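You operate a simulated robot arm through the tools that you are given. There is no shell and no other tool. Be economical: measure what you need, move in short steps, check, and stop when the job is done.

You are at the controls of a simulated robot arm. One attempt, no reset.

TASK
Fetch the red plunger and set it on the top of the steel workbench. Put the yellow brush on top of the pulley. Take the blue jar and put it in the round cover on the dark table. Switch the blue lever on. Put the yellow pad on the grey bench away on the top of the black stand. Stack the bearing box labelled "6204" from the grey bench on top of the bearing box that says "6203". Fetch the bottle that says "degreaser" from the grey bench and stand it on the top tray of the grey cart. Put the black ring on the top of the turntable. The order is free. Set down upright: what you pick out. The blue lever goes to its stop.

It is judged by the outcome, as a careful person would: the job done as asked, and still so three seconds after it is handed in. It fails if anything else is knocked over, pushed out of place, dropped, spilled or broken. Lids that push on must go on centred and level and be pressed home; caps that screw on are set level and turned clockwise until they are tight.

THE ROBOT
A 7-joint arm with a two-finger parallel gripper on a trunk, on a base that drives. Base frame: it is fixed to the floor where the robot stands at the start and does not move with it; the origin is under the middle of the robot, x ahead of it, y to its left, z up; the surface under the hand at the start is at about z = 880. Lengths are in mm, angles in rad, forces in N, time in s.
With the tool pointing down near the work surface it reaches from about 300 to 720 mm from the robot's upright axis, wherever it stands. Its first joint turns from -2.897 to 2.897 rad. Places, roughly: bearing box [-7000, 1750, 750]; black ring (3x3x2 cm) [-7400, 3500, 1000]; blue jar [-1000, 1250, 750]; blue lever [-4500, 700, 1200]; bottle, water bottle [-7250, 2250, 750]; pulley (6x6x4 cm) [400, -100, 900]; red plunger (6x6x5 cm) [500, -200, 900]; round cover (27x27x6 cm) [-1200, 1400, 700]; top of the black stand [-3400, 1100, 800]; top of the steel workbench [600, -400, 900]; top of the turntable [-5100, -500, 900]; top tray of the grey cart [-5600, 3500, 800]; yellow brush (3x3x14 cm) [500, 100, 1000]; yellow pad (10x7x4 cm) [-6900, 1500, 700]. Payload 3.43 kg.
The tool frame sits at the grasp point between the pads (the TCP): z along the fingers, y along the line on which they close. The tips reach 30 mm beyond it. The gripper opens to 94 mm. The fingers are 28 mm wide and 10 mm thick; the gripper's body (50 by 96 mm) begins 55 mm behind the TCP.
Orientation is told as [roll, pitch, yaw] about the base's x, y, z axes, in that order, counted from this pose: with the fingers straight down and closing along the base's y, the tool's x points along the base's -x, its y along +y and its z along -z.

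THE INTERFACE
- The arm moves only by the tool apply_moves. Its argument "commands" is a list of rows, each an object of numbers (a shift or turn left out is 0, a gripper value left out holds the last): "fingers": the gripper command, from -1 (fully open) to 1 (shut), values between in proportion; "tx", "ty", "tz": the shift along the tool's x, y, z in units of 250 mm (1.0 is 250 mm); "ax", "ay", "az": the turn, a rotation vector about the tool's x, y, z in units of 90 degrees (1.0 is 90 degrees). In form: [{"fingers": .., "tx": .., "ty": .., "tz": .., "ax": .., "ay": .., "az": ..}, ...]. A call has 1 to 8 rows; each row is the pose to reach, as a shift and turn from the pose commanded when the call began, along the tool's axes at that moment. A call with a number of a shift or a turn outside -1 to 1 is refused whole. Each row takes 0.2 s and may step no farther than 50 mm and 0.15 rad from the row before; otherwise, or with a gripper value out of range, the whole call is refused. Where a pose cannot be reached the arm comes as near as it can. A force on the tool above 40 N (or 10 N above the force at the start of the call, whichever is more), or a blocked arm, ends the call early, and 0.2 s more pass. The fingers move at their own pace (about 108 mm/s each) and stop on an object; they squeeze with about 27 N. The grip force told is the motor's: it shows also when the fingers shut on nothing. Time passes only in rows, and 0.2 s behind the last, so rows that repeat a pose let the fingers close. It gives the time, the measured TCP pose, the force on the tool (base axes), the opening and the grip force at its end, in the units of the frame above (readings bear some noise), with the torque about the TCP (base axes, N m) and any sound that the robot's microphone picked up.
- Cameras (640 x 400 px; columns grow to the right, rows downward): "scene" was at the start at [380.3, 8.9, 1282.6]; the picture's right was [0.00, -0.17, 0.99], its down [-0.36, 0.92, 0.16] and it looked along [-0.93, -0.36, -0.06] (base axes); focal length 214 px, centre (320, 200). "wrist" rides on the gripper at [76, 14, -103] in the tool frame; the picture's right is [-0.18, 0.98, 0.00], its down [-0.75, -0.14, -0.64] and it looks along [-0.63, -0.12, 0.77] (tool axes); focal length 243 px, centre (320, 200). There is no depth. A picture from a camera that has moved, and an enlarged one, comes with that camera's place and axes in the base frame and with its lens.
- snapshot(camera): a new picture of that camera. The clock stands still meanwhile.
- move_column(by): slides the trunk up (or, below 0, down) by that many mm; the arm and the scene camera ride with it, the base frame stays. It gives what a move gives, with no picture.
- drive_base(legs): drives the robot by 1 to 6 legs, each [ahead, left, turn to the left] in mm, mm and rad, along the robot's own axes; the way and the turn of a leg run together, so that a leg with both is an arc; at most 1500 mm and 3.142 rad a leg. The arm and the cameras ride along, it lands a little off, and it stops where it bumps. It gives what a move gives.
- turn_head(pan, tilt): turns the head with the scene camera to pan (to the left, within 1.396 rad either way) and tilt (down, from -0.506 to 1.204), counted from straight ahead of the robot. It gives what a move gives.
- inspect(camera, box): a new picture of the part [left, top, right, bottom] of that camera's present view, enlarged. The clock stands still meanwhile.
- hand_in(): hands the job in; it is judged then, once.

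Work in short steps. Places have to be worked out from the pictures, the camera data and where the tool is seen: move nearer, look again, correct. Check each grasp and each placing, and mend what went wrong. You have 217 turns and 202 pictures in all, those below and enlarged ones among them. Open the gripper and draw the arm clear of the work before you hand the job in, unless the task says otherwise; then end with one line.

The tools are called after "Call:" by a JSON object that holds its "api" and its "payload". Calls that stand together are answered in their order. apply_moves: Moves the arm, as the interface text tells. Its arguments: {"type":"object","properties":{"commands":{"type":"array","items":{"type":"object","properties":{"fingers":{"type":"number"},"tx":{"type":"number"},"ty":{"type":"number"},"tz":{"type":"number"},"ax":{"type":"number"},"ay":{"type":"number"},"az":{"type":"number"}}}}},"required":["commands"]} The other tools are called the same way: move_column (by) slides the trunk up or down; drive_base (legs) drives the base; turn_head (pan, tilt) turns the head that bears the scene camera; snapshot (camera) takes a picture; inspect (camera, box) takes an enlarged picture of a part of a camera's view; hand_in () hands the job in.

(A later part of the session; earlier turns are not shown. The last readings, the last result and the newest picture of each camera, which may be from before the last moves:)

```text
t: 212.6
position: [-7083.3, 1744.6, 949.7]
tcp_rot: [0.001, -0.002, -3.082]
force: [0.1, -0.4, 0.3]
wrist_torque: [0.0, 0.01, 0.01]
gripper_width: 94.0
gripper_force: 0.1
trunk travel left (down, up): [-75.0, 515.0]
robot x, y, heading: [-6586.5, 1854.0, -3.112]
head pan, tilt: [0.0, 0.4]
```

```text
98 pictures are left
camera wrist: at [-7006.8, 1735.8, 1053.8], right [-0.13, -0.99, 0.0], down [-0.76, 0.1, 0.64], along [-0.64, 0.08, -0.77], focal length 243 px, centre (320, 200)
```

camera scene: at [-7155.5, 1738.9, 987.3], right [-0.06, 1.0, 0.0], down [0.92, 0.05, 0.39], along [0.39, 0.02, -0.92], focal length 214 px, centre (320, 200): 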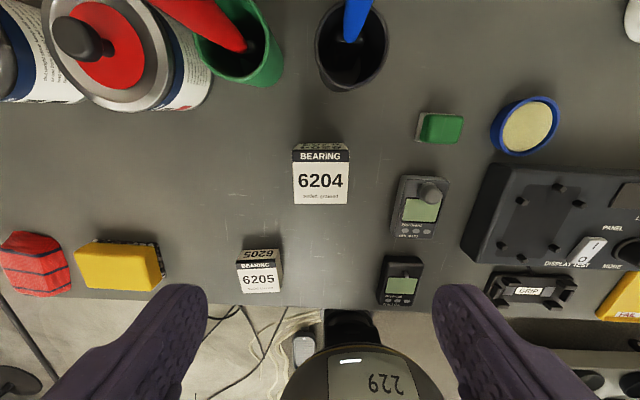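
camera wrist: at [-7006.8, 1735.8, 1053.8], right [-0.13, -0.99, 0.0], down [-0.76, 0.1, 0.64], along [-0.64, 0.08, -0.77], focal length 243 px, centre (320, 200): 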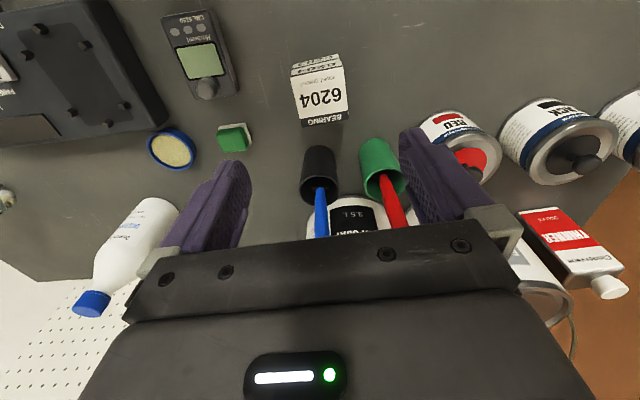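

The stack is good. Now the degreaser bottle near (-7255, 2060): I raise the hand, slide the base 150 mm toward it, and look.

Call:
{"api": "apply_moves", "payload": {"commands": [{"tz": -0.2}, {"tz": -0.4}, {"tz": -0.56}]}}

Call:
{"api": "drive_base", "payload": {"legs": [[0, -200, 0]]}}

Call:
{"api": "turn_head", "payload": {"pan": 0, "tilt": 0.0}}

Call:
{"api": "snapshot", "payload": {"camera": "scene"}}

Call:
{"api": "snapshot", "payload": {"camera": "wrist"}}

```text
t: 213.4
position: [-7083.7, 1743.3, 1090.0]
tcp_rot: [-0.001, -0.003, -3.084]
force: [-1.0, 0.5, -0.1]
wrist_torque: [-0.02, -0.03, 0.0]
gripper_width: 94.1
gripper_force: 0.1
trunk travel left (down, up): [-75.0, 515.0]
robot x, y, heading: [-6589.4, 1853.3, -3.111]
head pan, tilt: [0.0, 0.4]
```

```text
t: 215.0
position: [-7088.4, 1943.1, 1089.7]
tcp_rot: [0.0, -0.003, -3.08]
force: [0.5, -0.5, 0.2]
wrist_torque: [0.01, 0.03, 0.01]
gripper_width: 94.0
gripper_force: 0.1
trunk travel left (down, up): [-75.0, 515.0]
robot x, y, heading: [-6594.0, 2056.7, -3.114]
head pan, tilt: [0.0, 0.4]
```

```text
t: 215.8
position: [-7088.1, 1942.6, 1090.6]
tcp_rot: [0.0, -0.002, -3.079]
force: [0.0, 0.1, -0.3]
wrist_torque: [0.02, 0.0, -0.03]
gripper_width: 94.3
gripper_force: 0.0
trunk travel left (down, up): [-75.0, 515.0]
robot x, y, heading: [-6591.5, 2058.0, -3.111]
head pan, tilt: [0.0, 0.0]
```

```text
97 pictures are left
camera scene: at [-7197.4, 1935.0, 1129.4], right [-0.06, 1.0, 0.0], down [1.0, 0.06, 0.0], along [0.0, 0.0, -1.0], focal length 214 px, centre (320, 200)
```

scene: 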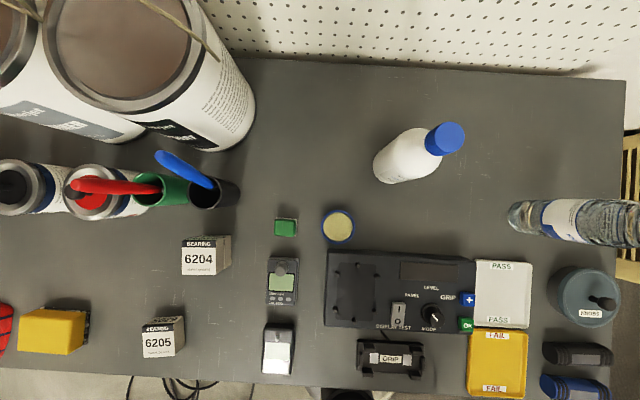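

```text
96 pictures are left
camera wrist: at [-7011.8, 1934.8, 1193.1], right [-0.12, -0.99, 0.0], down [-0.76, 0.09, 0.64], along [-0.64, 0.08, -0.77], focal length 243 px, centre (320, 200)
```

wrist: 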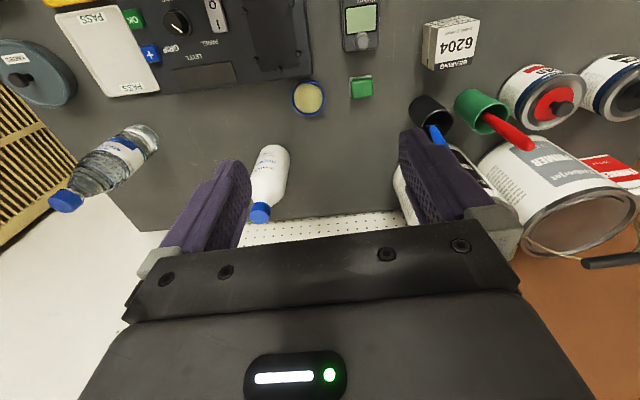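

Bottle (DEGREASER, white, blue cap): axis ≈(-7265, 2068), cap top z≈906. Grip will be at the cap/neck since the body is too tall for the palm. I move above it.

Call:
{"api": "apply_moves", "payload": {"commands": [{"tx": -0.136, "ty": -0.108}, {"tx": -0.271, "ty": -0.217}, {"tx": -0.407, "ty": -0.325}, {"tx": -0.542, "ty": -0.434}, {"tx": -0.678, "ty": -0.542}, {"tx": -0.678, "ty": -0.542, "tz": 0.16}, {"tx": -0.678, "ty": -0.542, "tz": 0.32}]}}

Call:
{"api": "turn_head", "payload": {"pan": 0, "tilt": 0.4}}

Call:
{"api": "snapshot", "payload": {"camera": "scene"}}

Call:
{"api": "snapshot", "payload": {"camera": "wrist"}}

```text
t: 217.4
position: [-7266.3, 2066.6, 1009.9]
tcp_rot: [-0.001, -0.001, -3.078]
force: [0.1, 0.3, -0.2]
wrist_torque: [0.01, -0.01, 0.0]
gripper_width: 94.0
gripper_force: 0.2
trunk travel left (down, up): [-75.0, 515.0]
robot x, y, heading: [-6594.0, 2057.4, -3.111]
head pan, tilt: [0.0, 0.0]
```

```text
t: 218.3
position: [-7266.4, 2068.0, 1010.9]
tcp_rot: [-0.001, -0.001, -3.079]
force: [0.4, 0.7, 0.0]
wrist_torque: [-0.01, -0.02, -0.01]
gripper_width: 93.9
gripper_force: 0.1
trunk travel left (down, up): [-75.0, 515.0]
robot x, y, heading: [-6594.4, 2058.3, -3.114]
head pan, tilt: [0.0, 0.4]
```

```text
95 pictures are left
camera scene: at [-7338.7, 2061.5, 1047.6], right [-0.06, 1.0, 0.0], down [0.92, 0.06, 0.39], along [0.39, 0.02, -0.92], focal length 214 px, centre (320, 200)
```

scene: 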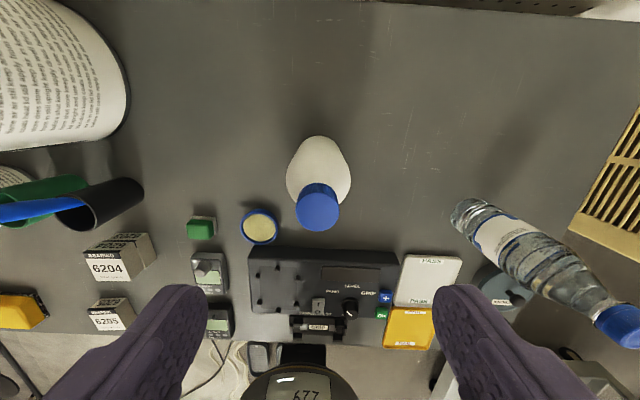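

```text
94 pictures are left
camera wrist: at [-7189.9, 2059.0, 1114.0], right [-0.12, -0.99, 0.0], down [-0.76, 0.09, 0.64], along [-0.64, 0.08, -0.77], focal length 243 px, centre (320, 200)
```

wrist: 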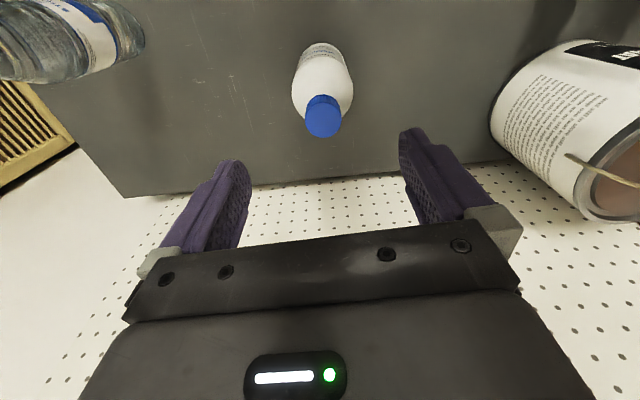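

Cap centre (-7270, 2065, 905), 33 mm wide. I descend to z≈880 and close on it.

Call:
{"api": "apply_moves", "payload": {"commands": [{"tx": -0.015, "ty": 0.01, "tz": 0.18}, {"tx": -0.015, "ty": 0.01, "tz": 0.36}, {"tx": -0.015, "ty": 0.01, "tz": 0.52}, {"tx": -0.015, "ty": 0.01, "tz": 0.52, "fingers": -0.2}, {"tx": -0.015, "ty": 0.01, "tz": 0.52, "fingers": 0.2}, {"tx": -0.015, "ty": 0.01, "tz": 0.52, "fingers": 1}, {"tx": -0.015, "ty": 0.01, "tz": 0.52, "fingers": 1}]}}

Call:
{"api": "snapshot", "payload": {"camera": "scene"}}

Call:
{"api": "inspect", "payload": {"camera": "wrist", "box": [220, 20, 420, 240]}}

```text
t: 219.9
position: [-7272.2, 2064.8, 879.1]
tcp_rot: [0.002, -0.001, -3.078]
force: [0.3, 1.2, 0.2]
wrist_torque: [0.03, 0.11, 0.01]
gripper_width: 54.0
gripper_force: 27.2
trunk travel left (down, up): [-75.0, 515.0]
robot x, y, heading: [-6592.8, 2055.6, -3.112]
head pan, tilt: [0.0, 0.4]
```

```text
93 pictures are left
camera scene: at [-7344.1, 2059.0, 916.0], right [-0.06, 1.0, 0.0], down [0.92, 0.06, 0.39], along [0.39, 0.02, -0.92], focal length 214 px, centre (320, 200)
```

scene: 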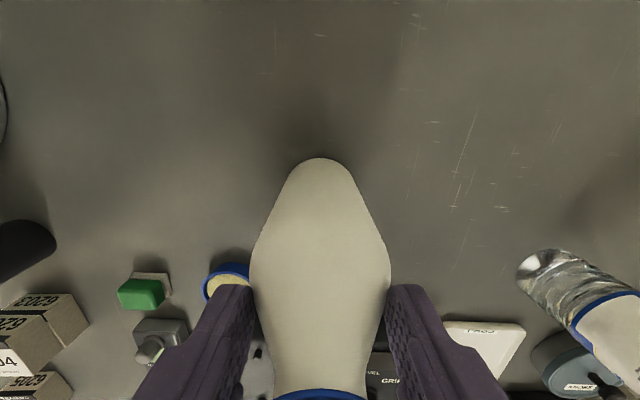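

```text
1.82 times, centred on (320, 130) of wrist
camera zoom: at [-7195.3, 2056.4, 982.3], right [-0.12, -0.99, 0.0], down [-0.76, 0.09, 0.64], along [-0.64, 0.08, -0.77], focal length 441 px, centre (320, 327)
```

zoom: 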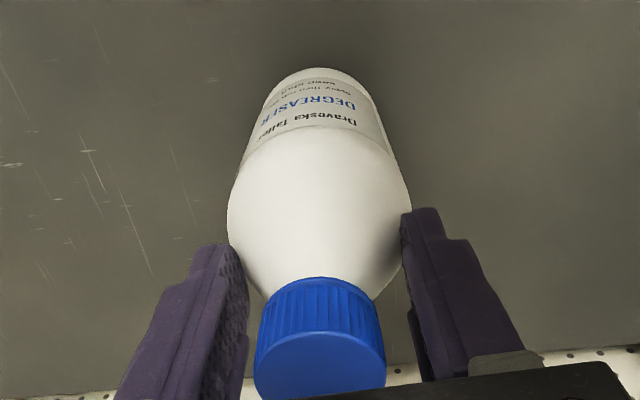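

The label reads DEGREASER. The tips hold only the sloping shoulder (54 mm); I open, go 14 mm lower to the straight wall, and close again.

Call:
{"api": "apply_moves", "payload": {"commands": [{"fingers": -0.5}, {"fingers": -0.8}, {"fingers": -0.8, "tz": 0.03}, {"tz": 0.06}, {"tz": 0.06, "fingers": 0}, {"tz": 0.06, "fingers": 1}, {"tz": 0.06, "fingers": 1}]}}

Call:
{"api": "snapshot", "payload": {"camera": "scene"}}

```text
t: 221.5
position: [-7271.3, 2065.1, 864.6]
tcp_rot: [-0.001, -0.002, -3.08]
force: [-1.8, -0.4, -0.3]
wrist_torque: [0.04, 0.15, 0.08]
gripper_width: 66.3
gripper_force: 27.5
trunk travel left (down, up): [-75.0, 515.0]
robot x, y, heading: [-6593.8, 2055.4, -3.107]
head pan, tilt: [0.0, 0.4]
```

```text
91 pictures are left
camera scene: at [-7342.7, 2059.2, 901.7], right [-0.06, 1.0, 0.0], down [0.92, 0.06, 0.39], along [0.39, 0.02, -0.92], focal length 214 px, centre (320, 200)
```

scene: 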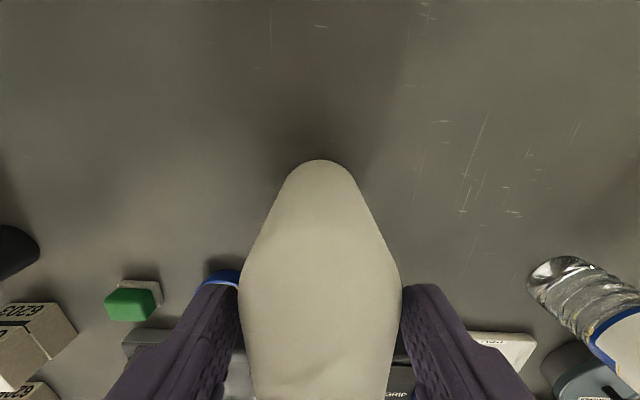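

Now 66 mm, close to full body width. I test-lift gently.

Call:
{"api": "apply_moves", "payload": {"commands": [{"tz": -0.02}, {"tz": -0.06}, {"tz": -0.12}, {"tz": -0.2}]}}

Call:
{"api": "snapshot", "payload": {"camera": "scene"}}

Call:
{"api": "snapshot", "payload": {"camera": "wrist"}}

```text
t: 222.5
position: [-7268.4, 2065.1, 916.8]
tcp_rot: [0.001, 0.001, -3.08]
force: [-0.4, 0.2, -4.3]
wrist_torque: [0.03, -0.04, 0.03]
gripper_width: 66.1
gripper_force: 27.3
trunk travel left (down, up): [-75.0, 515.0]
robot x, y, heading: [-6594.3, 2055.2, -3.109]
head pan, tilt: [0.0, 0.4]
```

```text
90 pictures are left
camera scene: at [-7342.1, 2059.3, 953.1], right [-0.06, 1.0, 0.0], down [0.92, 0.06, 0.39], along [0.39, 0.02, -0.92], focal length 214 px, centre (320, 200)
```

scene: 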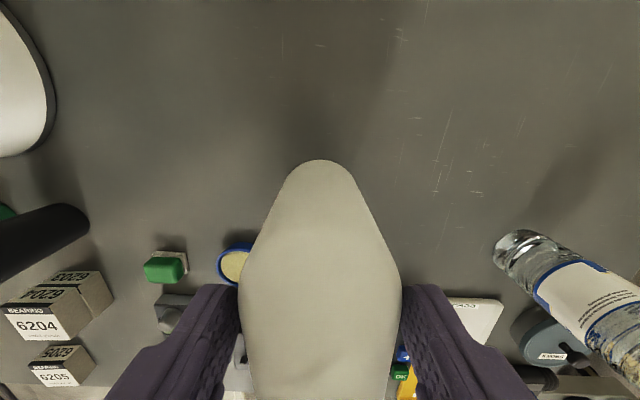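

```text
89 pictures are left
camera wrist: at [-7193.4, 2056.6, 1019.6], right [-0.12, -0.99, 0.0], down [-0.76, 0.1, 0.64], along [-0.64, 0.08, -0.77], focal length 243 px, centre (320, 200)
```

wrist: 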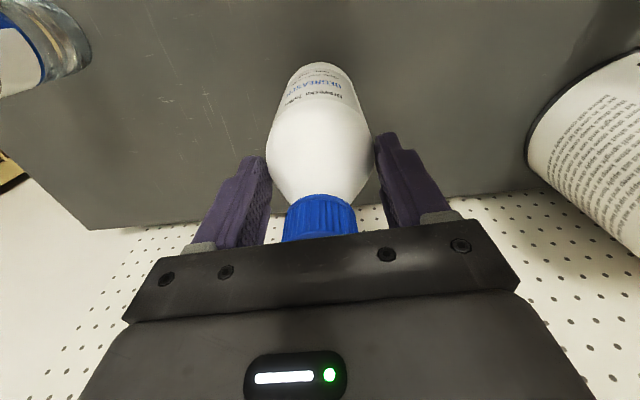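

Held firmly. I raise it with the trunk, draw in, back off and turn toward the cart to look.

Call:
{"api": "move_column", "payload": {"by": 250}}

Call:
{"api": "apply_moves", "payload": {"commands": [{"tx": 0.18}, {"tx": 0.36}, {"tx": 0.54}, {"tx": 0.72}, {"tx": 0.86}]}}

Call:
{"api": "drive_base", "payload": {"legs": [[-370, 0, 0], [0, 0, -1.571]]}}

Call:
{"api": "turn_head", "payload": {"pan": 0, "tilt": -0.5}}

Call:
{"api": "snapshot", "payload": {"camera": "scene"}}

Call:
{"api": "turn_head", "payload": {"pan": -0.7, "tilt": -0.5}}

Call:
{"api": "snapshot", "payload": {"camera": "scene"}}

```text
t: 225.1
position: [-7270.9, 2064.6, 1165.0]
tcp_rot: [0.002, -0.002, -3.079]
force: [-0.2, -0.9, -3.2]
wrist_torque: [-0.05, 0.0, -0.01]
gripper_width: 66.2
gripper_force: 26.8
trunk travel left (down, up): [-325.0, 265.0]
robot x, y, heading: [-6591.4, 2056.0, -3.111]
head pan, tilt: [0.0, 0.4]
```

```text
t: 226.3
position: [-7054.0, 2079.2, 1167.6]
tcp_rot: [0.002, -0.003, -3.08]
force: [0.4, 0.2, -5.6]
wrist_torque: [0.01, 0.01, 0.05]
gripper_width: 66.3
gripper_force: 26.6
trunk travel left (down, up): [-325.0, 265.0]
robot x, y, heading: [-6596.3, 2052.4, -3.109]
head pan, tilt: [0.0, 0.4]
```

```text
t: 232.4
position: [-6210.6, 2529.0, 1166.1]
tcp_rot: [0.001, -0.003, 1.658]
force: [0.5, -0.2, -3.8]
wrist_torque: [-0.02, -0.02, -0.02]
gripper_width: 66.4
gripper_force: 26.6
trunk travel left (down, up): [-325.0, 265.0]
robot x, y, heading: [-6224.3, 2068.9, 1.627]
head pan, tilt: [0.0, 0.4]
```

```text
t: 233.6
position: [-6211.0, 2530.0, 1166.6]
tcp_rot: [0.001, -0.001, 1.657]
force: [-0.7, 0.9, -5.2]
wrist_torque: [-0.01, -0.01, -0.02]
gripper_width: 66.0
gripper_force: 27.1
trunk travel left (down, up): [-325.0, 265.0]
robot x, y, heading: [-6225.3, 2071.0, 1.624]
head pan, tilt: [0.0, -0.499]
```

```text
88 pictures are left
camera scene: at [-6223.1, 2677.2, 1229.4], right [1.0, 0.09, 0.0], down [0.08, -0.87, -0.48], along [-0.04, 0.48, -0.88], focal length 214 px, centre (320, 200)
```

scene: 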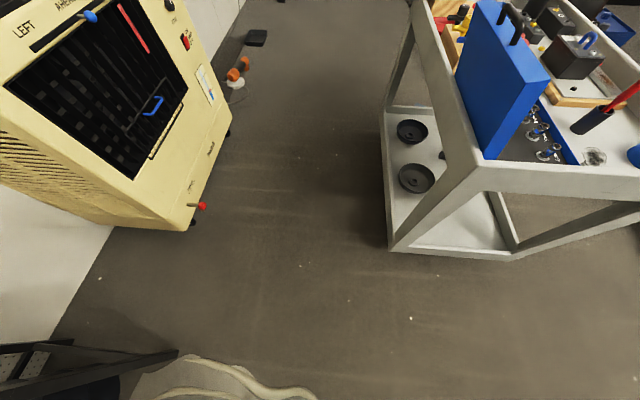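

```text
t: 234.7
position: [-6210.5, 2529.6, 1166.7]
tcp_rot: [0.0, -0.002, 1.658]
force: [0.1, 0.1, -4.5]
wrist_torque: [-0.02, -0.02, 0.01]
gripper_width: 66.2
gripper_force: 27.1
trunk travel left (down, up): [-325.0, 265.0]
robot x, y, heading: [-6223.6, 2067.5, 1.624]
head pan, tilt: [-0.7, -0.499]
```

```text
87 pictures are left
camera scene: at [-6180.1, 2680.9, 1245.1], right [0.76, 0.06, 0.64], down [0.38, -0.85, -0.37], along [0.52, 0.53, -0.67], focal length 214 px, centre (320, 200)
```

scene: 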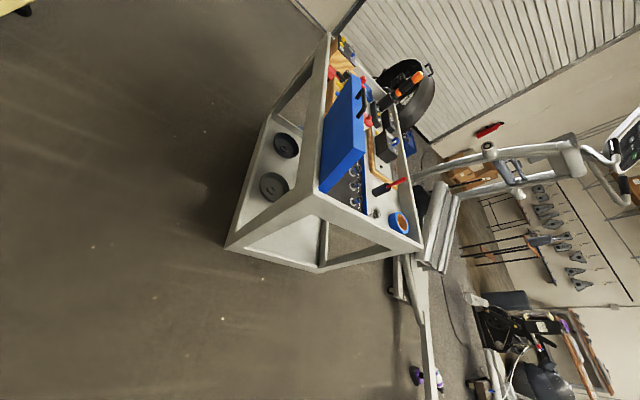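

The cart's near corner is about (-5841, 3032), its tray is crowded. I move in front of it and look at the tray from above.

Call:
{"api": "drive_base", "payload": {"legs": [[270, 0, -0.054], [0, -600, 0]]}}

Call:
{"api": "turn_head", "payload": {"pan": 0, "tilt": -0.4}}

Call:
{"api": "snapshot", "payload": {"camera": "scene"}}

```text
t: 239.6
position: [-5587.7, 2789.6, 1166.4]
tcp_rot: [0.002, -0.002, 1.601]
force: [0.8, 0.2, -4.7]
wrist_torque: [-0.05, 0.02, -0.01]
gripper_width: 65.8
gripper_force: 26.6
trunk travel left (down, up): [-325.0, 265.0]
robot x, y, heading: [-5626.6, 2327.0, 1.57]
head pan, tilt: [-0.7, -0.499]
```

```text
t: 240.6
position: [-5588.7, 2789.7, 1166.6]
tcp_rot: [0.0, -0.002, 1.6]
force: [0.7, 0.8, -4.4]
wrist_torque: [-0.04, 0.01, -0.02]
gripper_width: 66.1
gripper_force: 27.0
trunk travel left (down, up): [-325.0, 265.0]
robot x, y, heading: [-5621.1, 2328.7, 1.565]
head pan, tilt: [0.0, -0.4]
```

```text
86 pictures are left
camera scene: at [-5592.0, 2930.9, 1223.3], right [1.0, 0.03, 0.0], down [0.03, -0.92, -0.39], along [-0.01, 0.39, -0.92], focal length 214 px, centre (320, 200)
```

scene: 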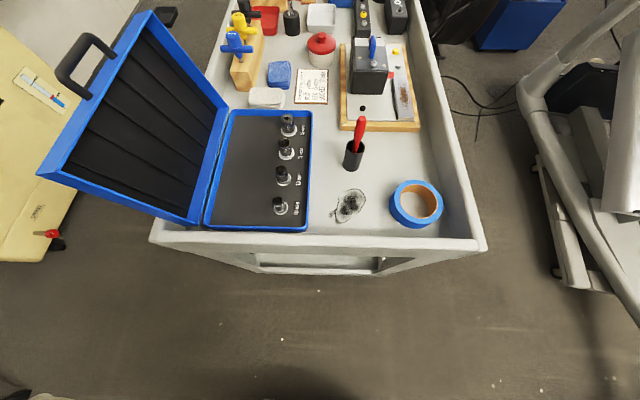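

The tray has two open spots: on/near the dark mark at (350,205) or right of the pen cup at (405,155). I zoom in.

Call:
{"api": "inspect", "payload": {"camera": "scene", "box": [300, 100, 490, 260]}}

```text
2.50 times, centred on (395, 180) of scene
camera zoom: at [-5592.0, 2930.9, 1223.3], right [1.0, 0.03, 0.0], down [0.03, -0.92, -0.39], along [-0.01, 0.39, -0.92], focal length 536 px, centre (132, 250)
```

zoom: 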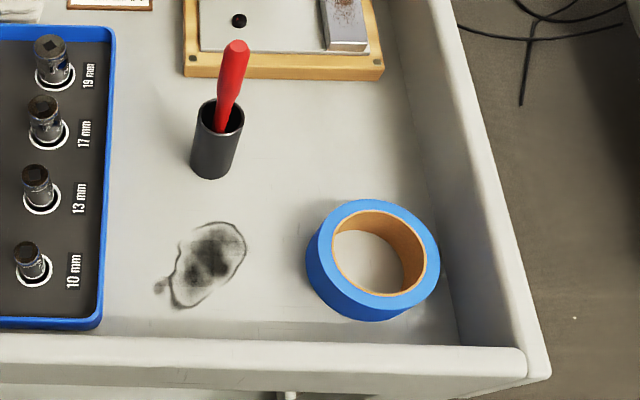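

I'll use the clean spot right of the pen cup. I go nearer: first right, then ahead.

Call:
{"api": "drive_base", "payload": {"legs": [[0, -170, 0], [300, 0, 0]]}}

Call:
{"api": "turn_head", "payload": {"pan": 0, "tilt": 0.1}}

Call:
{"api": "snapshot", "payload": {"camera": "scene"}}

Call:
{"api": "snapshot", "payload": {"camera": "wrist"}}

```text
t: 243.8
position: [-5417.5, 3094.9, 1166.2]
tcp_rot: [0.0, -0.003, 1.596]
force: [0.0, 0.3, -4.6]
wrist_torque: [-0.05, -0.04, -0.02]
gripper_width: 66.0
gripper_force: 27.2
trunk travel left (down, up): [-325.0, 265.0]
robot x, y, heading: [-5459.7, 2632.6, 1.565]
head pan, tilt: [0.0, -0.4]
```

```text
t: 244.7
position: [-5416.7, 3093.5, 1165.9]
tcp_rot: [0.001, -0.001, 1.597]
force: [0.3, -1.2, -4.0]
wrist_torque: [0.01, -0.06, 0.0]
gripper_width: 66.2
gripper_force: 27.2
trunk travel left (down, up): [-325.0, 265.0]
robot x, y, heading: [-5455.0, 2633.6, 1.566]
head pan, tilt: [0.0, 0.099]
```

```text
84 pictures are left
camera scene: at [-5418.9, 3193.4, 1204.3], right [1.0, 0.03, 0.0], down [0.03, -0.99, 0.1], along [0.0, -0.1, -1.0], focal length 214 px, centre (320, 200)
```

scene: 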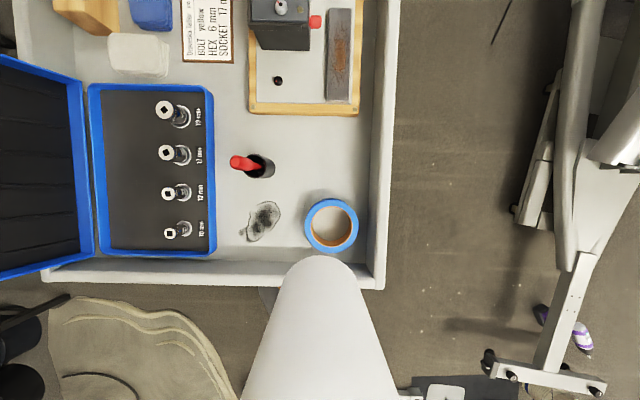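

```text
83 pictures are left
camera wrist: at [-5429.8, 3018.0, 1270.1], right [-0.99, 0.16, 0.0], down [0.12, 0.76, 0.64], along [0.1, 0.64, -0.77], focal length 243 px, centre (320, 200)
```

wrist: 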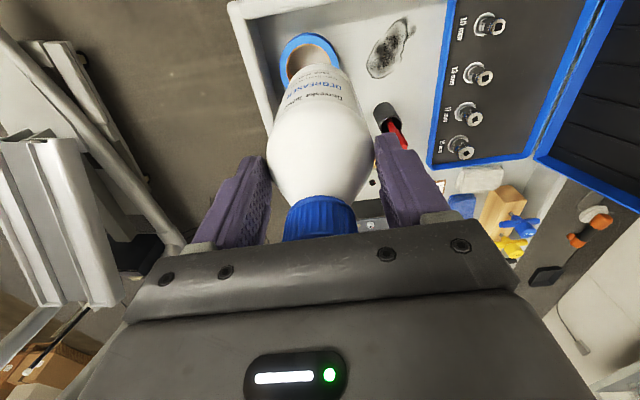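

Tray floor z≈785; the free spot centre is (-5419, 3234) with ≥80 mm all round. I carry the bottle there and lower to ~25 mm above the tray.

Call:
{"api": "apply_moves", "payload": {"commands": [{"tx": -0.187}, {"tx": -0.374}, {"tx": -0.56, "ty": -0.008}, {"tx": -0.56, "ty": -0.008, "tz": 0.18}, {"tx": -0.56, "ty": -0.008, "tz": 0.36}, {"tx": -0.56, "ty": -0.008, "tz": 0.54}, {"tx": -0.56, "ty": -0.008, "tz": 0.7}, {"tx": -0.56, "ty": -0.008, "tz": 0.82}]}}

Call:
{"api": "turn_head", "payload": {"pan": 0, "tilt": 0.4}}

Call:
{"api": "snapshot", "payload": {"camera": "scene"}}

Call:
{"api": "snapshot", "payload": {"camera": "wrist"}}

```text
t: 246.5
position: [-5420.1, 3234.3, 963.4]
tcp_rot: [0.002, -0.002, 1.595]
force: [-0.6, 0.7, -4.0]
wrist_torque: [-0.01, -0.03, 0.03]
gripper_width: 66.0
gripper_force: 26.6
trunk travel left (down, up): [-325.0, 265.0]
robot x, y, heading: [-5456.4, 2635.7, 1.564]
head pan, tilt: [0.0, 0.099]
```

```text
t: 247.3
position: [-5420.0, 3233.9, 963.4]
tcp_rot: [0.002, -0.001, 1.597]
force: [-0.1, 0.1, -4.3]
wrist_torque: [0.0, 0.01, 0.02]
gripper_width: 66.1
gripper_force: 27.6
trunk travel left (down, up): [-325.0, 265.0]
robot x, y, heading: [-5455.1, 2632.2, 1.565]
head pan, tilt: [0.0, 0.4]
```

```text
82 pictures are left
camera scene: at [-5421.3, 3306.0, 1000.6], right [1.0, 0.03, 0.0], down [0.02, -0.92, 0.39], along [0.01, -0.39, -0.92], focal length 214 px, centre (320, 200)
```

scene: 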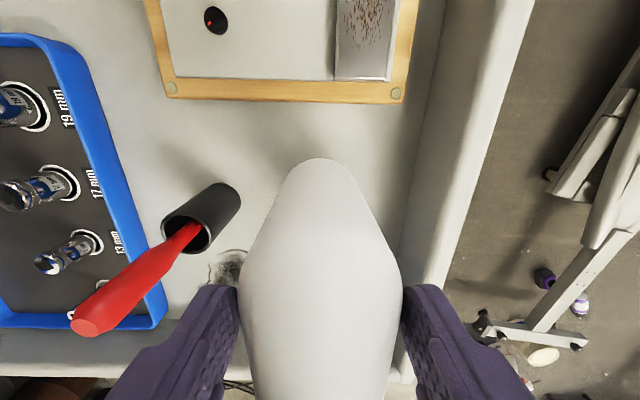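

```text
81 pictures are left
camera wrist: at [-5432.9, 3158.6, 1067.1], right [-0.99, 0.16, 0.0], down [0.12, 0.76, 0.64], along [0.1, 0.64, -0.77], focal length 243 px, centre (320, 200)
```

wrist: 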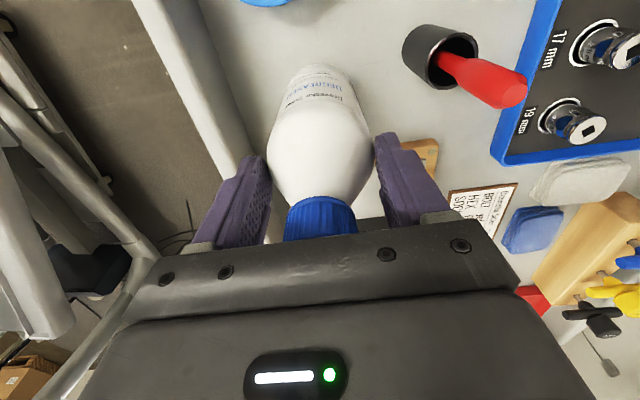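

Clear all round. I lower further, feeling for the tray.

Call:
{"api": "apply_moves", "payload": {"commands": [{"tz": 0.03}, {"tz": 0.06}, {"tz": 0.08}, {"tz": 0.092}]}}

Call:
{"api": "apply_moves", "payload": {"commands": [{"tz": 0.008}, {"tz": 0.016}, {"tz": 0.024}]}}

Call:
{"api": "apply_moves", "payload": {"commands": [{"tz": 0.008}, {"tz": 0.016}]}}

```text
t: 248.3
position: [-5419.4, 3234.7, 939.2]
tcp_rot: [0.002, -0.002, 1.595]
force: [-1.2, 0.1, -3.5]
wrist_torque: [-0.01, -0.01, 0.0]
gripper_width: 65.9
gripper_force: 26.7
trunk travel left (down, up): [-325.0, 265.0]
robot x, y, heading: [-5458.6, 2634.5, 1.562]
head pan, tilt: [0.0, 0.4]
```

```text
t: 249.1
position: [-5419.1, 3233.5, 933.5]
tcp_rot: [0.002, -0.003, 1.596]
force: [0.3, 1.6, -4.4]
wrist_torque: [-0.02, 0.03, -0.01]
gripper_width: 66.1
gripper_force: 27.2
trunk travel left (down, up): [-325.0, 265.0]
robot x, y, heading: [-5457.0, 2630.0, 1.562]
head pan, tilt: [0.0, 0.4]
```

```text
t: 249.7
position: [-5418.8, 3235.1, 929.4]
tcp_rot: [0.002, -0.001, 1.595]
force: [0.2, 0.4, -3.1]
wrist_torque: [-0.03, 0.0, -0.01]
gripper_width: 66.2
gripper_force: 27.1
trunk travel left (down, up): [-325.0, 265.0]
robot x, y, heading: [-5458.2, 2632.5, 1.566]
head pan, tilt: [0.0, 0.4]
```

Call:
{"api": "apply_moves", "payload": {"commands": [{"tz": 0.008}, {"tz": 0.016}, {"tz": 0.02}]}}

Call:
{"api": "apply_moves", "payload": {"commands": [{"tz": 0.008}, {"tz": 0.016}]}}

Call:
{"api": "apply_moves", "payload": {"commands": [{"tz": 0.008}, {"tz": 0.016}]}}

```text
t: 250.5
position: [-5418.3, 3234.4, 926.3]
tcp_rot: [0.0, -0.009, 1.598]
force: [-0.3, 2.8, 26.6]
wrist_torque: [0.24, 0.0, 0.07]
gripper_width: 66.2
gripper_force: 27.3
trunk travel left (down, up): [-325.0, 265.0]
robot x, y, heading: [-5457.2, 2634.4, 1.562]
head pan, tilt: [0.0, 0.4]
```

```text
t: 251.1
position: [-5419.1, 3233.6, 921.7]
tcp_rot: [-0.001, -0.006, 1.595]
force: [-1.6, 4.6, 26.2]
wrist_torque: [0.23, 0.09, 0.06]
gripper_width: 66.3
gripper_force: 26.9
trunk travel left (down, up): [-325.0, 265.0]
robot x, y, heading: [-5460.7, 2630.2, 1.567]
head pan, tilt: [0.0, 0.4]
```

```text
t: 251.7
position: [-5419.5, 3232.2, 918.8]
tcp_rot: [-0.001, -0.005, 1.598]
force: [-2.1, 0.3, 39.3]
wrist_torque: [-0.55, 0.08, 0.08]
gripper_width: 66.1
gripper_force: 26.7
trunk travel left (down, up): [-325.0, 265.0]
robot x, y, heading: [-5457.7, 2633.6, 1.563]
head pan, tilt: [0.0, 0.4]
```

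The bottle stands on the tray (hand slid a few mm down it). I ease up, open and rise.

Call:
{"api": "apply_moves", "payload": {"commands": [{"tz": -0.016}, {"tz": -0.02}, {"tz": -0.02, "fingers": -0.5}, {"tz": -0.02, "fingers": -0.8}, {"tz": -0.02, "fingers": -0.9}, {"tz": -0.12}, {"tz": -0.3}, {"tz": -0.48}]}}

Call:
{"api": "snapshot", "payload": {"camera": "scene"}}

Call:
{"api": "snapshot", "payload": {"camera": "wrist"}}

```text
t: 253.5
position: [-5419.0, 3233.7, 1036.8]
tcp_rot: [0.001, -0.001, 1.596]
force: [-0.7, -0.5, 0.0]
wrist_torque: [0.01, 0.04, -0.01]
gripper_width: 89.1
gripper_force: 0.1
trunk travel left (down, up): [-325.0, 265.0]
robot x, y, heading: [-5456.3, 2636.3, 1.56]
head pan, tilt: [0.0, 0.4]
```

```text
80 pictures are left
camera scene: at [-5420.9, 3305.3, 1073.7], right [1.0, 0.03, 0.0], down [0.02, -0.92, 0.39], along [0.01, -0.39, -0.92], focal length 214 px, centre (320, 200)
```

scene: 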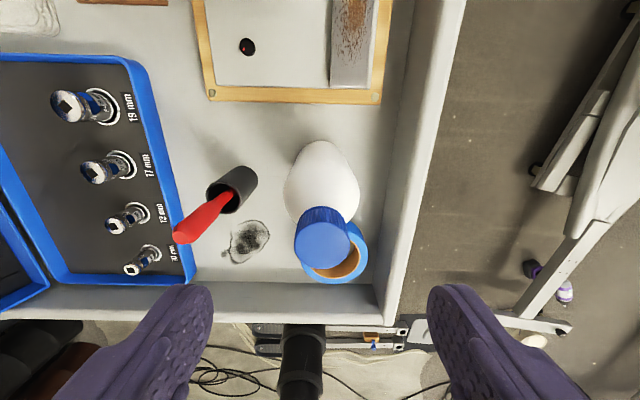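

```text
79 pictures are left
camera wrist: at [-5432.6, 3158.0, 1140.2], right [-0.99, 0.16, 0.0], down [0.12, 0.76, 0.64], along [0.1, 0.64, -0.77], focal length 243 px, centre (320, 200)
```

wrist: 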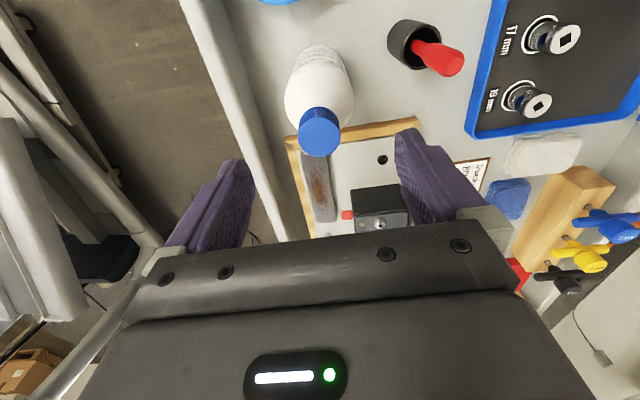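

The bottle stands upright on the tray. Next the black ring, which should be on top of the yellow machine. I draw in, back off and drive there.

Call:
{"api": "apply_moves", "payload": {"commands": [{"tz": -0.18}, {"tz": -0.36}, {"tz": -0.5, "tx": 0.1}, {"tz": -0.5, "tx": 0.28}, {"tz": -0.5, "tx": 0.46}, {"tz": -0.5, "tx": 0.6}]}}

Call:
{"api": "drive_base", "payload": {"legs": [[-330, 0, 0], [0, 0, 1.571], [1150, 0, 0], [0, -900, 0]]}}

Call:
{"api": "turn_head", "payload": {"pan": 0, "tilt": -0.5}}

Call:
{"api": "snapshot", "payload": {"camera": "scene"}}

```text
t: 254.9
position: [-5413.8, 3080.2, 1164.5]
tcp_rot: [0.0, -0.002, 1.595]
force: [-0.5, -0.5, 0.3]
wrist_torque: [0.0, -0.02, 0.0]
gripper_width: 89.3
gripper_force: 0.1
trunk travel left (down, up): [-325.0, 265.0]
robot x, y, heading: [-5459.9, 2637.6, 1.564]
head pan, tilt: [0.0, 0.4]
```

```text
t: 270.7
position: [-7024.0, 3304.8, 1163.0]
tcp_rot: [0.001, -0.001, 3.133]
force: [-0.4, -0.4, 0.5]
wrist_torque: [0.0, -0.02, 0.0]
gripper_width: 89.5
gripper_force: 0.0
trunk travel left (down, up): [-325.0, 265.0]
robot x, y, heading: [-6576.8, 3247.8, 3.103]
head pan, tilt: [0.0, 0.4]
```

```text
t: 271.9
position: [-7023.6, 3304.7, 1163.7]
tcp_rot: [0.002, -0.003, 3.133]
force: [0.1, -0.2, 0.4]
wrist_torque: [0.01, 0.01, 0.01]
gripper_width: 89.3
gripper_force: 0.1
trunk travel left (down, up): [-325.0, 265.0]
robot x, y, heading: [-6575.0, 3251.0, 3.107]
head pan, tilt: [0.0, -0.499]
```

```text
78 pictures are left
camera scene: at [-7172.9, 3305.0, 1225.8], right [0.01, 1.0, 0.0], down [0.88, -0.01, -0.48], along [-0.48, 0.0, -0.88], focal length 214 px, centre (320, 200)
```

scene: 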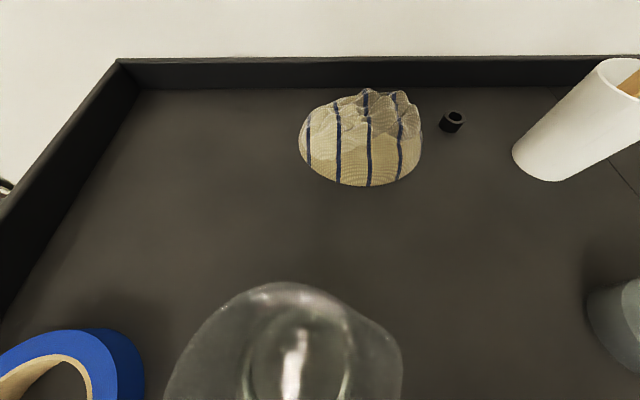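

The small black ring is at the back of the machine's top tray; a tall glass thing is near my hand. I raise the trunk for a wider view.

Call:
{"api": "move_column", "payload": {"by": 200}}

Call:
{"api": "turn_head", "payload": {"pan": 0, "tilt": -0.2}}

Call:
{"api": "snapshot", "payload": {"camera": "scene"}}

Call:
{"api": "snapshot", "payload": {"camera": "wrist"}}

```text
t: 274.1
position: [-7023.6, 3304.9, 1362.1]
tcp_rot: [0.001, -0.001, 3.133]
force: [-0.2, -0.2, 0.9]
wrist_torque: [-0.01, -0.04, 0.03]
gripper_width: 89.1
gripper_force: 0.1
trunk travel left (down, up): [-525.0, 65.0]
robot x, y, heading: [-6577.4, 3247.3, 3.1]
head pan, tilt: [0.0, -0.499]
```

```text
t: 274.9
position: [-7023.9, 3305.1, 1364.1]
tcp_rot: [-0.001, -0.001, 3.133]
force: [0.2, 0.4, 0.9]
wrist_torque: [0.02, 0.0, 0.02]
gripper_width: 89.4
gripper_force: 0.0
trunk travel left (down, up): [-525.0, 65.0]
robot x, y, heading: [-6575.3, 3249.4, 3.101]
head pan, tilt: [0.0, -0.201]
```

```text
77 pictures are left
camera scene: at [-7150.5, 3304.8, 1409.7], right [0.01, 1.0, 0.0], down [0.98, -0.01, -0.2], along [-0.2, 0.0, -0.98], focal length 214 px, centre (320, 200)
```

scene: 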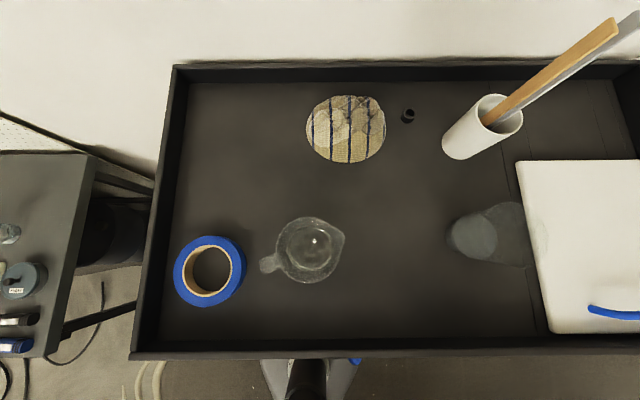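

```text
76 pictures are left
camera wrist: at [-6948.0, 3291.0, 1466.5], right [-0.19, -0.98, 0.0], down [-0.75, 0.15, 0.64], along [-0.63, 0.12, -0.77], focal length 243 px, centre (320, 200)
```

wrist: 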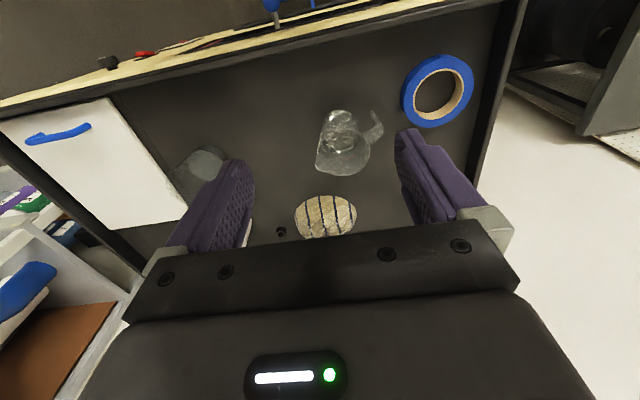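

Ring ≈(-7402, 3483, top 1024), between a cloth and a cup. I move the base closer and turn the hand 90° so the fingers close along x.

Call:
{"api": "drive_base", "payload": {"legs": [[0, -190, 0.035], [165, 0, 0]]}}

Call:
{"api": "apply_moves", "payload": {"commands": [{"az": 0.09, "fingers": 0}, {"az": 0.18}, {"az": 0.27}, {"az": 0.36}, {"az": 0.45}, {"az": 0.54}, {"az": 0.63}, {"az": 0.72}]}}

Call:
{"api": "apply_moves", "payload": {"commands": [{"az": 0.09}, {"az": 0.18}, {"az": 0.26}]}}

Call:
{"api": "snapshot", "payload": {"camera": "wrist"}}

```text
t: 277.6
position: [-7170.3, 3483.0, 1363.7]
tcp_rot: [-0.001, -0.005, -3.113]
force: [-0.1, -0.8, 0.0]
wrist_torque: [-0.02, 0.04, 0.02]
gripper_width: 89.4
gripper_force: 0.0
trunk travel left (down, up): [-525.0, 65.0]
robot x, y, heading: [-6720.7, 3443.3, 3.132]
head pan, tilt: [0.0, -0.201]
stopped in leg 2: the robot was blocked; the commanded pose is now the measured one
```

```text
t: 279.4
position: [-7173.8, 3481.1, 1362.8]
tcp_rot: [0.004, -0.002, 2.084]
force: [0.0, -0.1, 0.4]
wrist_torque: [-0.03, 0.0, 0.03]
gripper_width: 47.0
gripper_force: 0.1
trunk travel left (down, up): [-525.0, 65.0]
robot x, y, heading: [-6723.0, 3440.0, 3.134]
head pan, tilt: [0.0, -0.201]
```

```text
t: 280.2
position: [-7058.6, 3498.4, 1401.8]
tcp_rot: [0.014, 0.005, 1.681]
force: [2.6, -2.8, -0.1]
wrist_torque: [0.23, 0.09, 0.0]
gripper_width: 47.0
gripper_force: 0.1
out of reach, approached as far as the arm can: row 1, 2, 3
trunk travel left (down, up): [-525.0, 65.0]
robot x, y, heading: [-6722.6, 3439.7, 3.136]
head pan, tilt: [0.0, -0.201]
```

```text
75 pictures are left
camera wrist: at [-7063.7, 3423.1, 1506.5], right [-1.0, 0.07, 0.01], down [0.07, 0.77, 0.64], along [0.04, 0.63, -0.77], focal length 243 px, centre (320, 200)
```

wrist: 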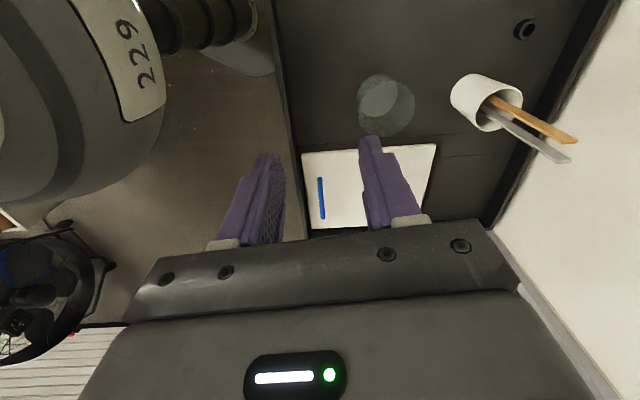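

The base touched the machine and the wrist hit its turning limit near 90°; 63° of twist is enough. I back off 15 mm, lower the trunk, and twist back a little.

Call:
{"api": "drive_base", "payload": {"legs": [[-15, 0, 0]]}}

Call:
{"api": "apply_moves", "payload": {"commands": [{"az": -0.09}, {"az": -0.18}, {"az": -0.255}]}}

Call:
{"api": "move_column", "payload": {"by": -180}}

Call:
{"api": "turn_head", "payload": {"pan": 0, "tilt": 0}}

Call:
{"api": "snapshot", "payload": {"camera": "scene"}}

Call:
{"api": "snapshot", "payload": {"camera": "wrist"}}

```text
t: 280.9
position: [-7047.9, 3511.0, 1400.5]
tcp_rot: [0.011, 0.013, 1.68]
force: [1.1, 0.3, 0.1]
wrist_torque: [-0.02, 0.0, -0.01]
gripper_width: 46.9
gripper_force: 0.1
trunk travel left (down, up): [-525.0, 65.0]
robot x, y, heading: [-6705.5, 3442.0, 3.141]
head pan, tilt: [0.0, -0.201]
```

```text
t: 281.7
position: [-7048.2, 3508.8, 1400.8]
tcp_rot: [0.015, 0.007, 2.082]
force: [0.0, 0.2, -0.2]
wrist_torque: [-0.02, 0.0, -0.04]
gripper_width: 46.7
gripper_force: 0.1
trunk travel left (down, up): [-525.0, 65.0]
robot x, y, heading: [-6707.7, 3443.1, 3.137]
head pan, tilt: [0.0, -0.201]
```

```text
t: 283.7
position: [-7048.1, 3509.3, 1220.3]
tcp_rot: [0.014, 0.005, 2.08]
force: [-0.6, -0.1, 0.3]
wrist_torque: [-0.01, -0.01, 0.01]
gripper_width: 47.1
gripper_force: 0.0
trunk travel left (down, up): [-345.0, 245.0]
robot x, y, heading: [-6704.9, 3442.2, 3.141]
head pan, tilt: [0.0, -0.201]
```

```text
t: 284.5
position: [-7047.5, 3508.5, 1220.1]
tcp_rot: [0.016, 0.006, 2.079]
force: [0.5, 0.4, 0.1]
wrist_torque: [-0.04, 0.01, -0.01]
gripper_width: 47.0
gripper_force: 0.1
trunk travel left (down, up): [-345.0, 245.0]
robot x, y, heading: [-6709.8, 3442.4, 3.14]
head pan, tilt: [0.0, 0.0]
```

```text
74 pictures are left
camera scene: at [-7100.5, 3604.8, 1259.2], right [0.87, 0.49, -0.01], down [0.49, -0.87, 0.01], along [-0.01, -0.01, -1.0], focal length 214 px, centre (320, 200)
```

scene: 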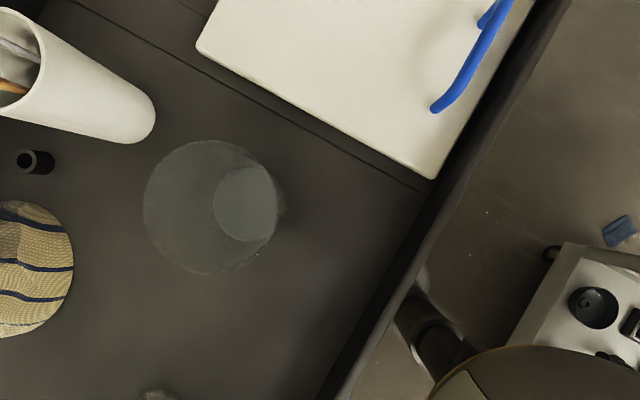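

```text
73 pictures are left
camera wrist: at [-7022.8, 3438.4, 1325.0], right [-0.95, -0.32, 0.01], down [-0.24, 0.74, 0.63], along [-0.21, 0.6, -0.77], focal length 243 px, centre (320, 200)
```

wrist: 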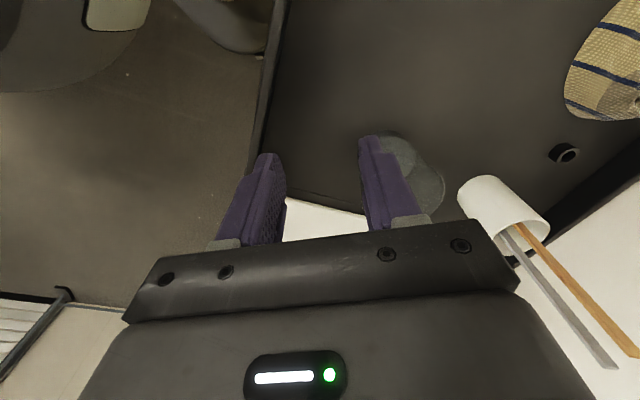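

Ring ≈(-7407, 3482). The rulers stand up to z≈1250 at y≈3580, so I keep the hand at y≤3485 and move in at height.

Call:
{"api": "apply_moves", "payload": {"commands": [{"tx": -0.076, "ty": 0.163}, {"tx": -0.152, "ty": 0.326}, {"tx": -0.229, "ty": 0.489}, {"tx": -0.305, "ty": 0.651}]}}

Call:
{"api": "apply_moves", "payload": {"commands": [{"tx": -0.076, "ty": 0.163}, {"tx": -0.152, "ty": 0.326}, {"tx": -0.229, "ty": 0.489}, {"tx": -0.305, "ty": 0.651}]}}

Call:
{"api": "turn_head", "payload": {"pan": 0, "tilt": 0.4}}

Call:
{"api": "snapshot", "payload": {"camera": "scene"}}

Call:
{"api": "snapshot", "payload": {"camera": "wrist"}}

```text
t: 285.5
position: [-7179.5, 3498.8, 1223.3]
tcp_rot: [0.016, 0.008, 2.081]
force: [1.3, -0.9, -0.3]
wrist_torque: [-0.02, 0.04, 0.0]
gripper_width: 47.0
gripper_force: 0.0
out of reach, approached as far as the arm can: row 4
trunk travel left (down, up): [-345.0, 245.0]
robot x, y, heading: [-6710.0, 3439.8, 3.139]
head pan, tilt: [0.0, 0.0]
```

```text
t: 286.5
position: [-7180.0, 3500.0, 1221.6]
tcp_rot: [0.014, 0.006, 2.082]
force: [-0.6, 0.2, -0.4]
wrist_torque: [-0.03, -0.01, -0.01]
gripper_width: 47.1
gripper_force: 0.1
out of reach, approached as far as the arm can: row 1, 2, 3, 4
trunk travel left (down, up): [-345.0, 245.0]
robot x, y, heading: [-6713.4, 3438.2, 3.135]
head pan, tilt: [0.0, 0.0]
```

```text
t: 287.3
position: [-7181.2, 3499.5, 1222.1]
tcp_rot: [0.014, 0.006, 2.083]
force: [0.1, -0.2, 0.9]
wrist_torque: [0.02, -0.06, 0.0]
gripper_width: 47.1
gripper_force: 0.1
trunk travel left (down, up): [-345.0, 245.0]
robot x, y, heading: [-6708.2, 3439.0, 3.14]
head pan, tilt: [0.0, 0.4]
```

```text
72 pictures are left
camera scene: at [-7215.3, 3561.4, 1258.5], right [0.87, 0.49, -0.01], down [0.45, -0.8, 0.4], along [0.18, -0.35, -0.92], focal length 214 px, centre (320, 200)
```

scene: 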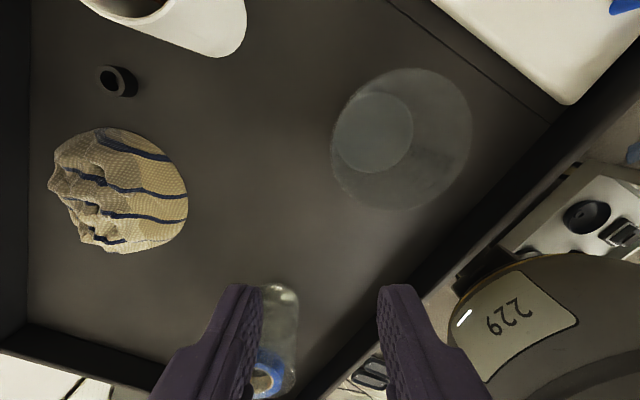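

```text
71 pictures are left
camera wrist: at [-7155.4, 3427.4, 1326.6], right [-0.95, -0.32, 0.01], down [-0.24, 0.74, 0.63], along [-0.21, 0.6, -0.77], focal length 243 px, centre (320, 200)
```

wrist: 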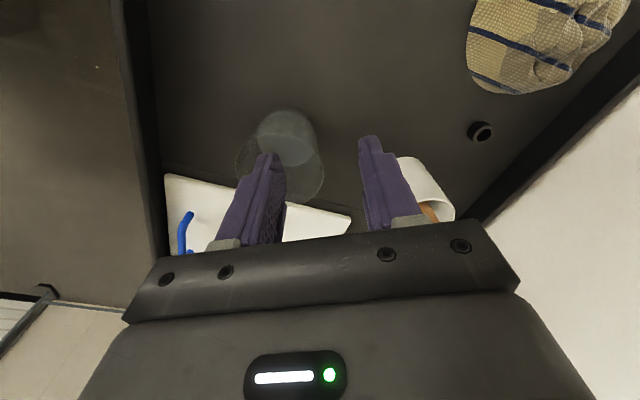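

The twist limits the reach; there is enough room beside the ring (≥35 mm), so I turn the hand back straight and move in.

Call:
{"api": "apply_moves", "payload": {"commands": [{"az": -0.085}, {"az": -0.17}, {"az": -0.255}, {"az": -0.34}, {"az": -0.425}, {"az": -0.51}, {"az": -0.595}, {"az": -0.673}]}}

Call:
{"api": "apply_moves", "payload": {"commands": [{"tx": -0.18, "ty": 0.014}, {"tx": -0.36, "ty": 0.028}, {"tx": -0.54, "ty": 0.042}, {"tx": -0.72, "ty": 0.056}, {"tx": -0.88, "ty": 0.068}, {"tx": -0.88, "ty": 0.068, "tz": 0.16}]}}

Call:
{"api": "snapshot", "payload": {"camera": "scene"}}

Call:
{"api": "snapshot", "payload": {"camera": "wrist"}}

```text
t: 289.1
position: [-7171.4, 3490.4, 1221.6]
tcp_rot: [0.011, -0.009, 3.14]
force: [0.6, 0.5, 0.7]
wrist_torque: [0.0, -0.01, 0.01]
gripper_width: 46.9
gripper_force: 0.1
trunk travel left (down, up): [-345.0, 245.0]
robot x, y, heading: [-6709.6, 3441.5, 3.132]
head pan, tilt: [0.0, 0.4]
```

```text
t: 290.5
position: [-7392.4, 3472.2, 1183.2]
tcp_rot: [0.015, -0.008, 3.136]
force: [0.8, -0.1, 0.4]
wrist_torque: [0.0, -0.01, 0.04]
gripper_width: 47.0
gripper_force: 0.1
trunk travel left (down, up): [-345.0, 245.0]
robot x, y, heading: [-6707.7, 3440.9, 3.139]
head pan, tilt: [0.0, 0.4]
```

```text
70 pictures are left
camera scene: at [-7464.3, 3471.1, 1220.7], right [0.0, 1.0, -0.01], down [0.92, 0.0, 0.38], along [0.38, -0.01, -0.92], focal length 214 px, centre (320, 200)
```

scene: 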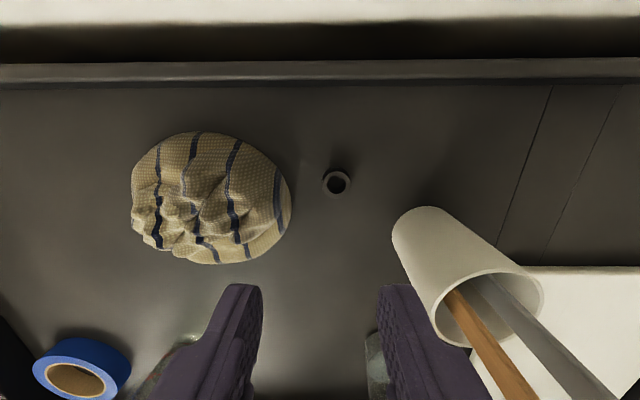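

```text
69 pictures are left
camera wrist: at [-7315.9, 3459.3, 1286.4], right [-0.19, -0.98, 0.02], down [-0.75, 0.15, 0.65], along [-0.64, 0.11, -0.76], focal length 243 px, centre (320, 200)
```

wrist: 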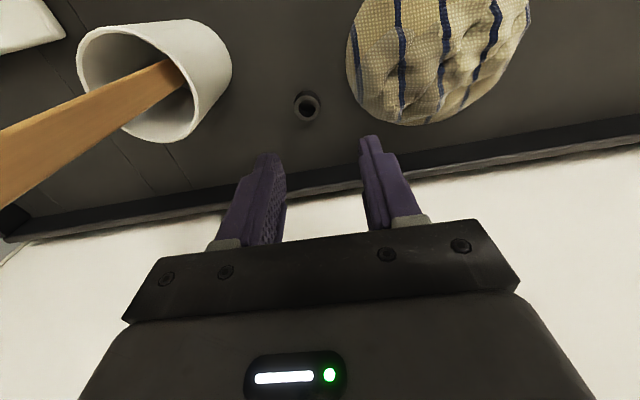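

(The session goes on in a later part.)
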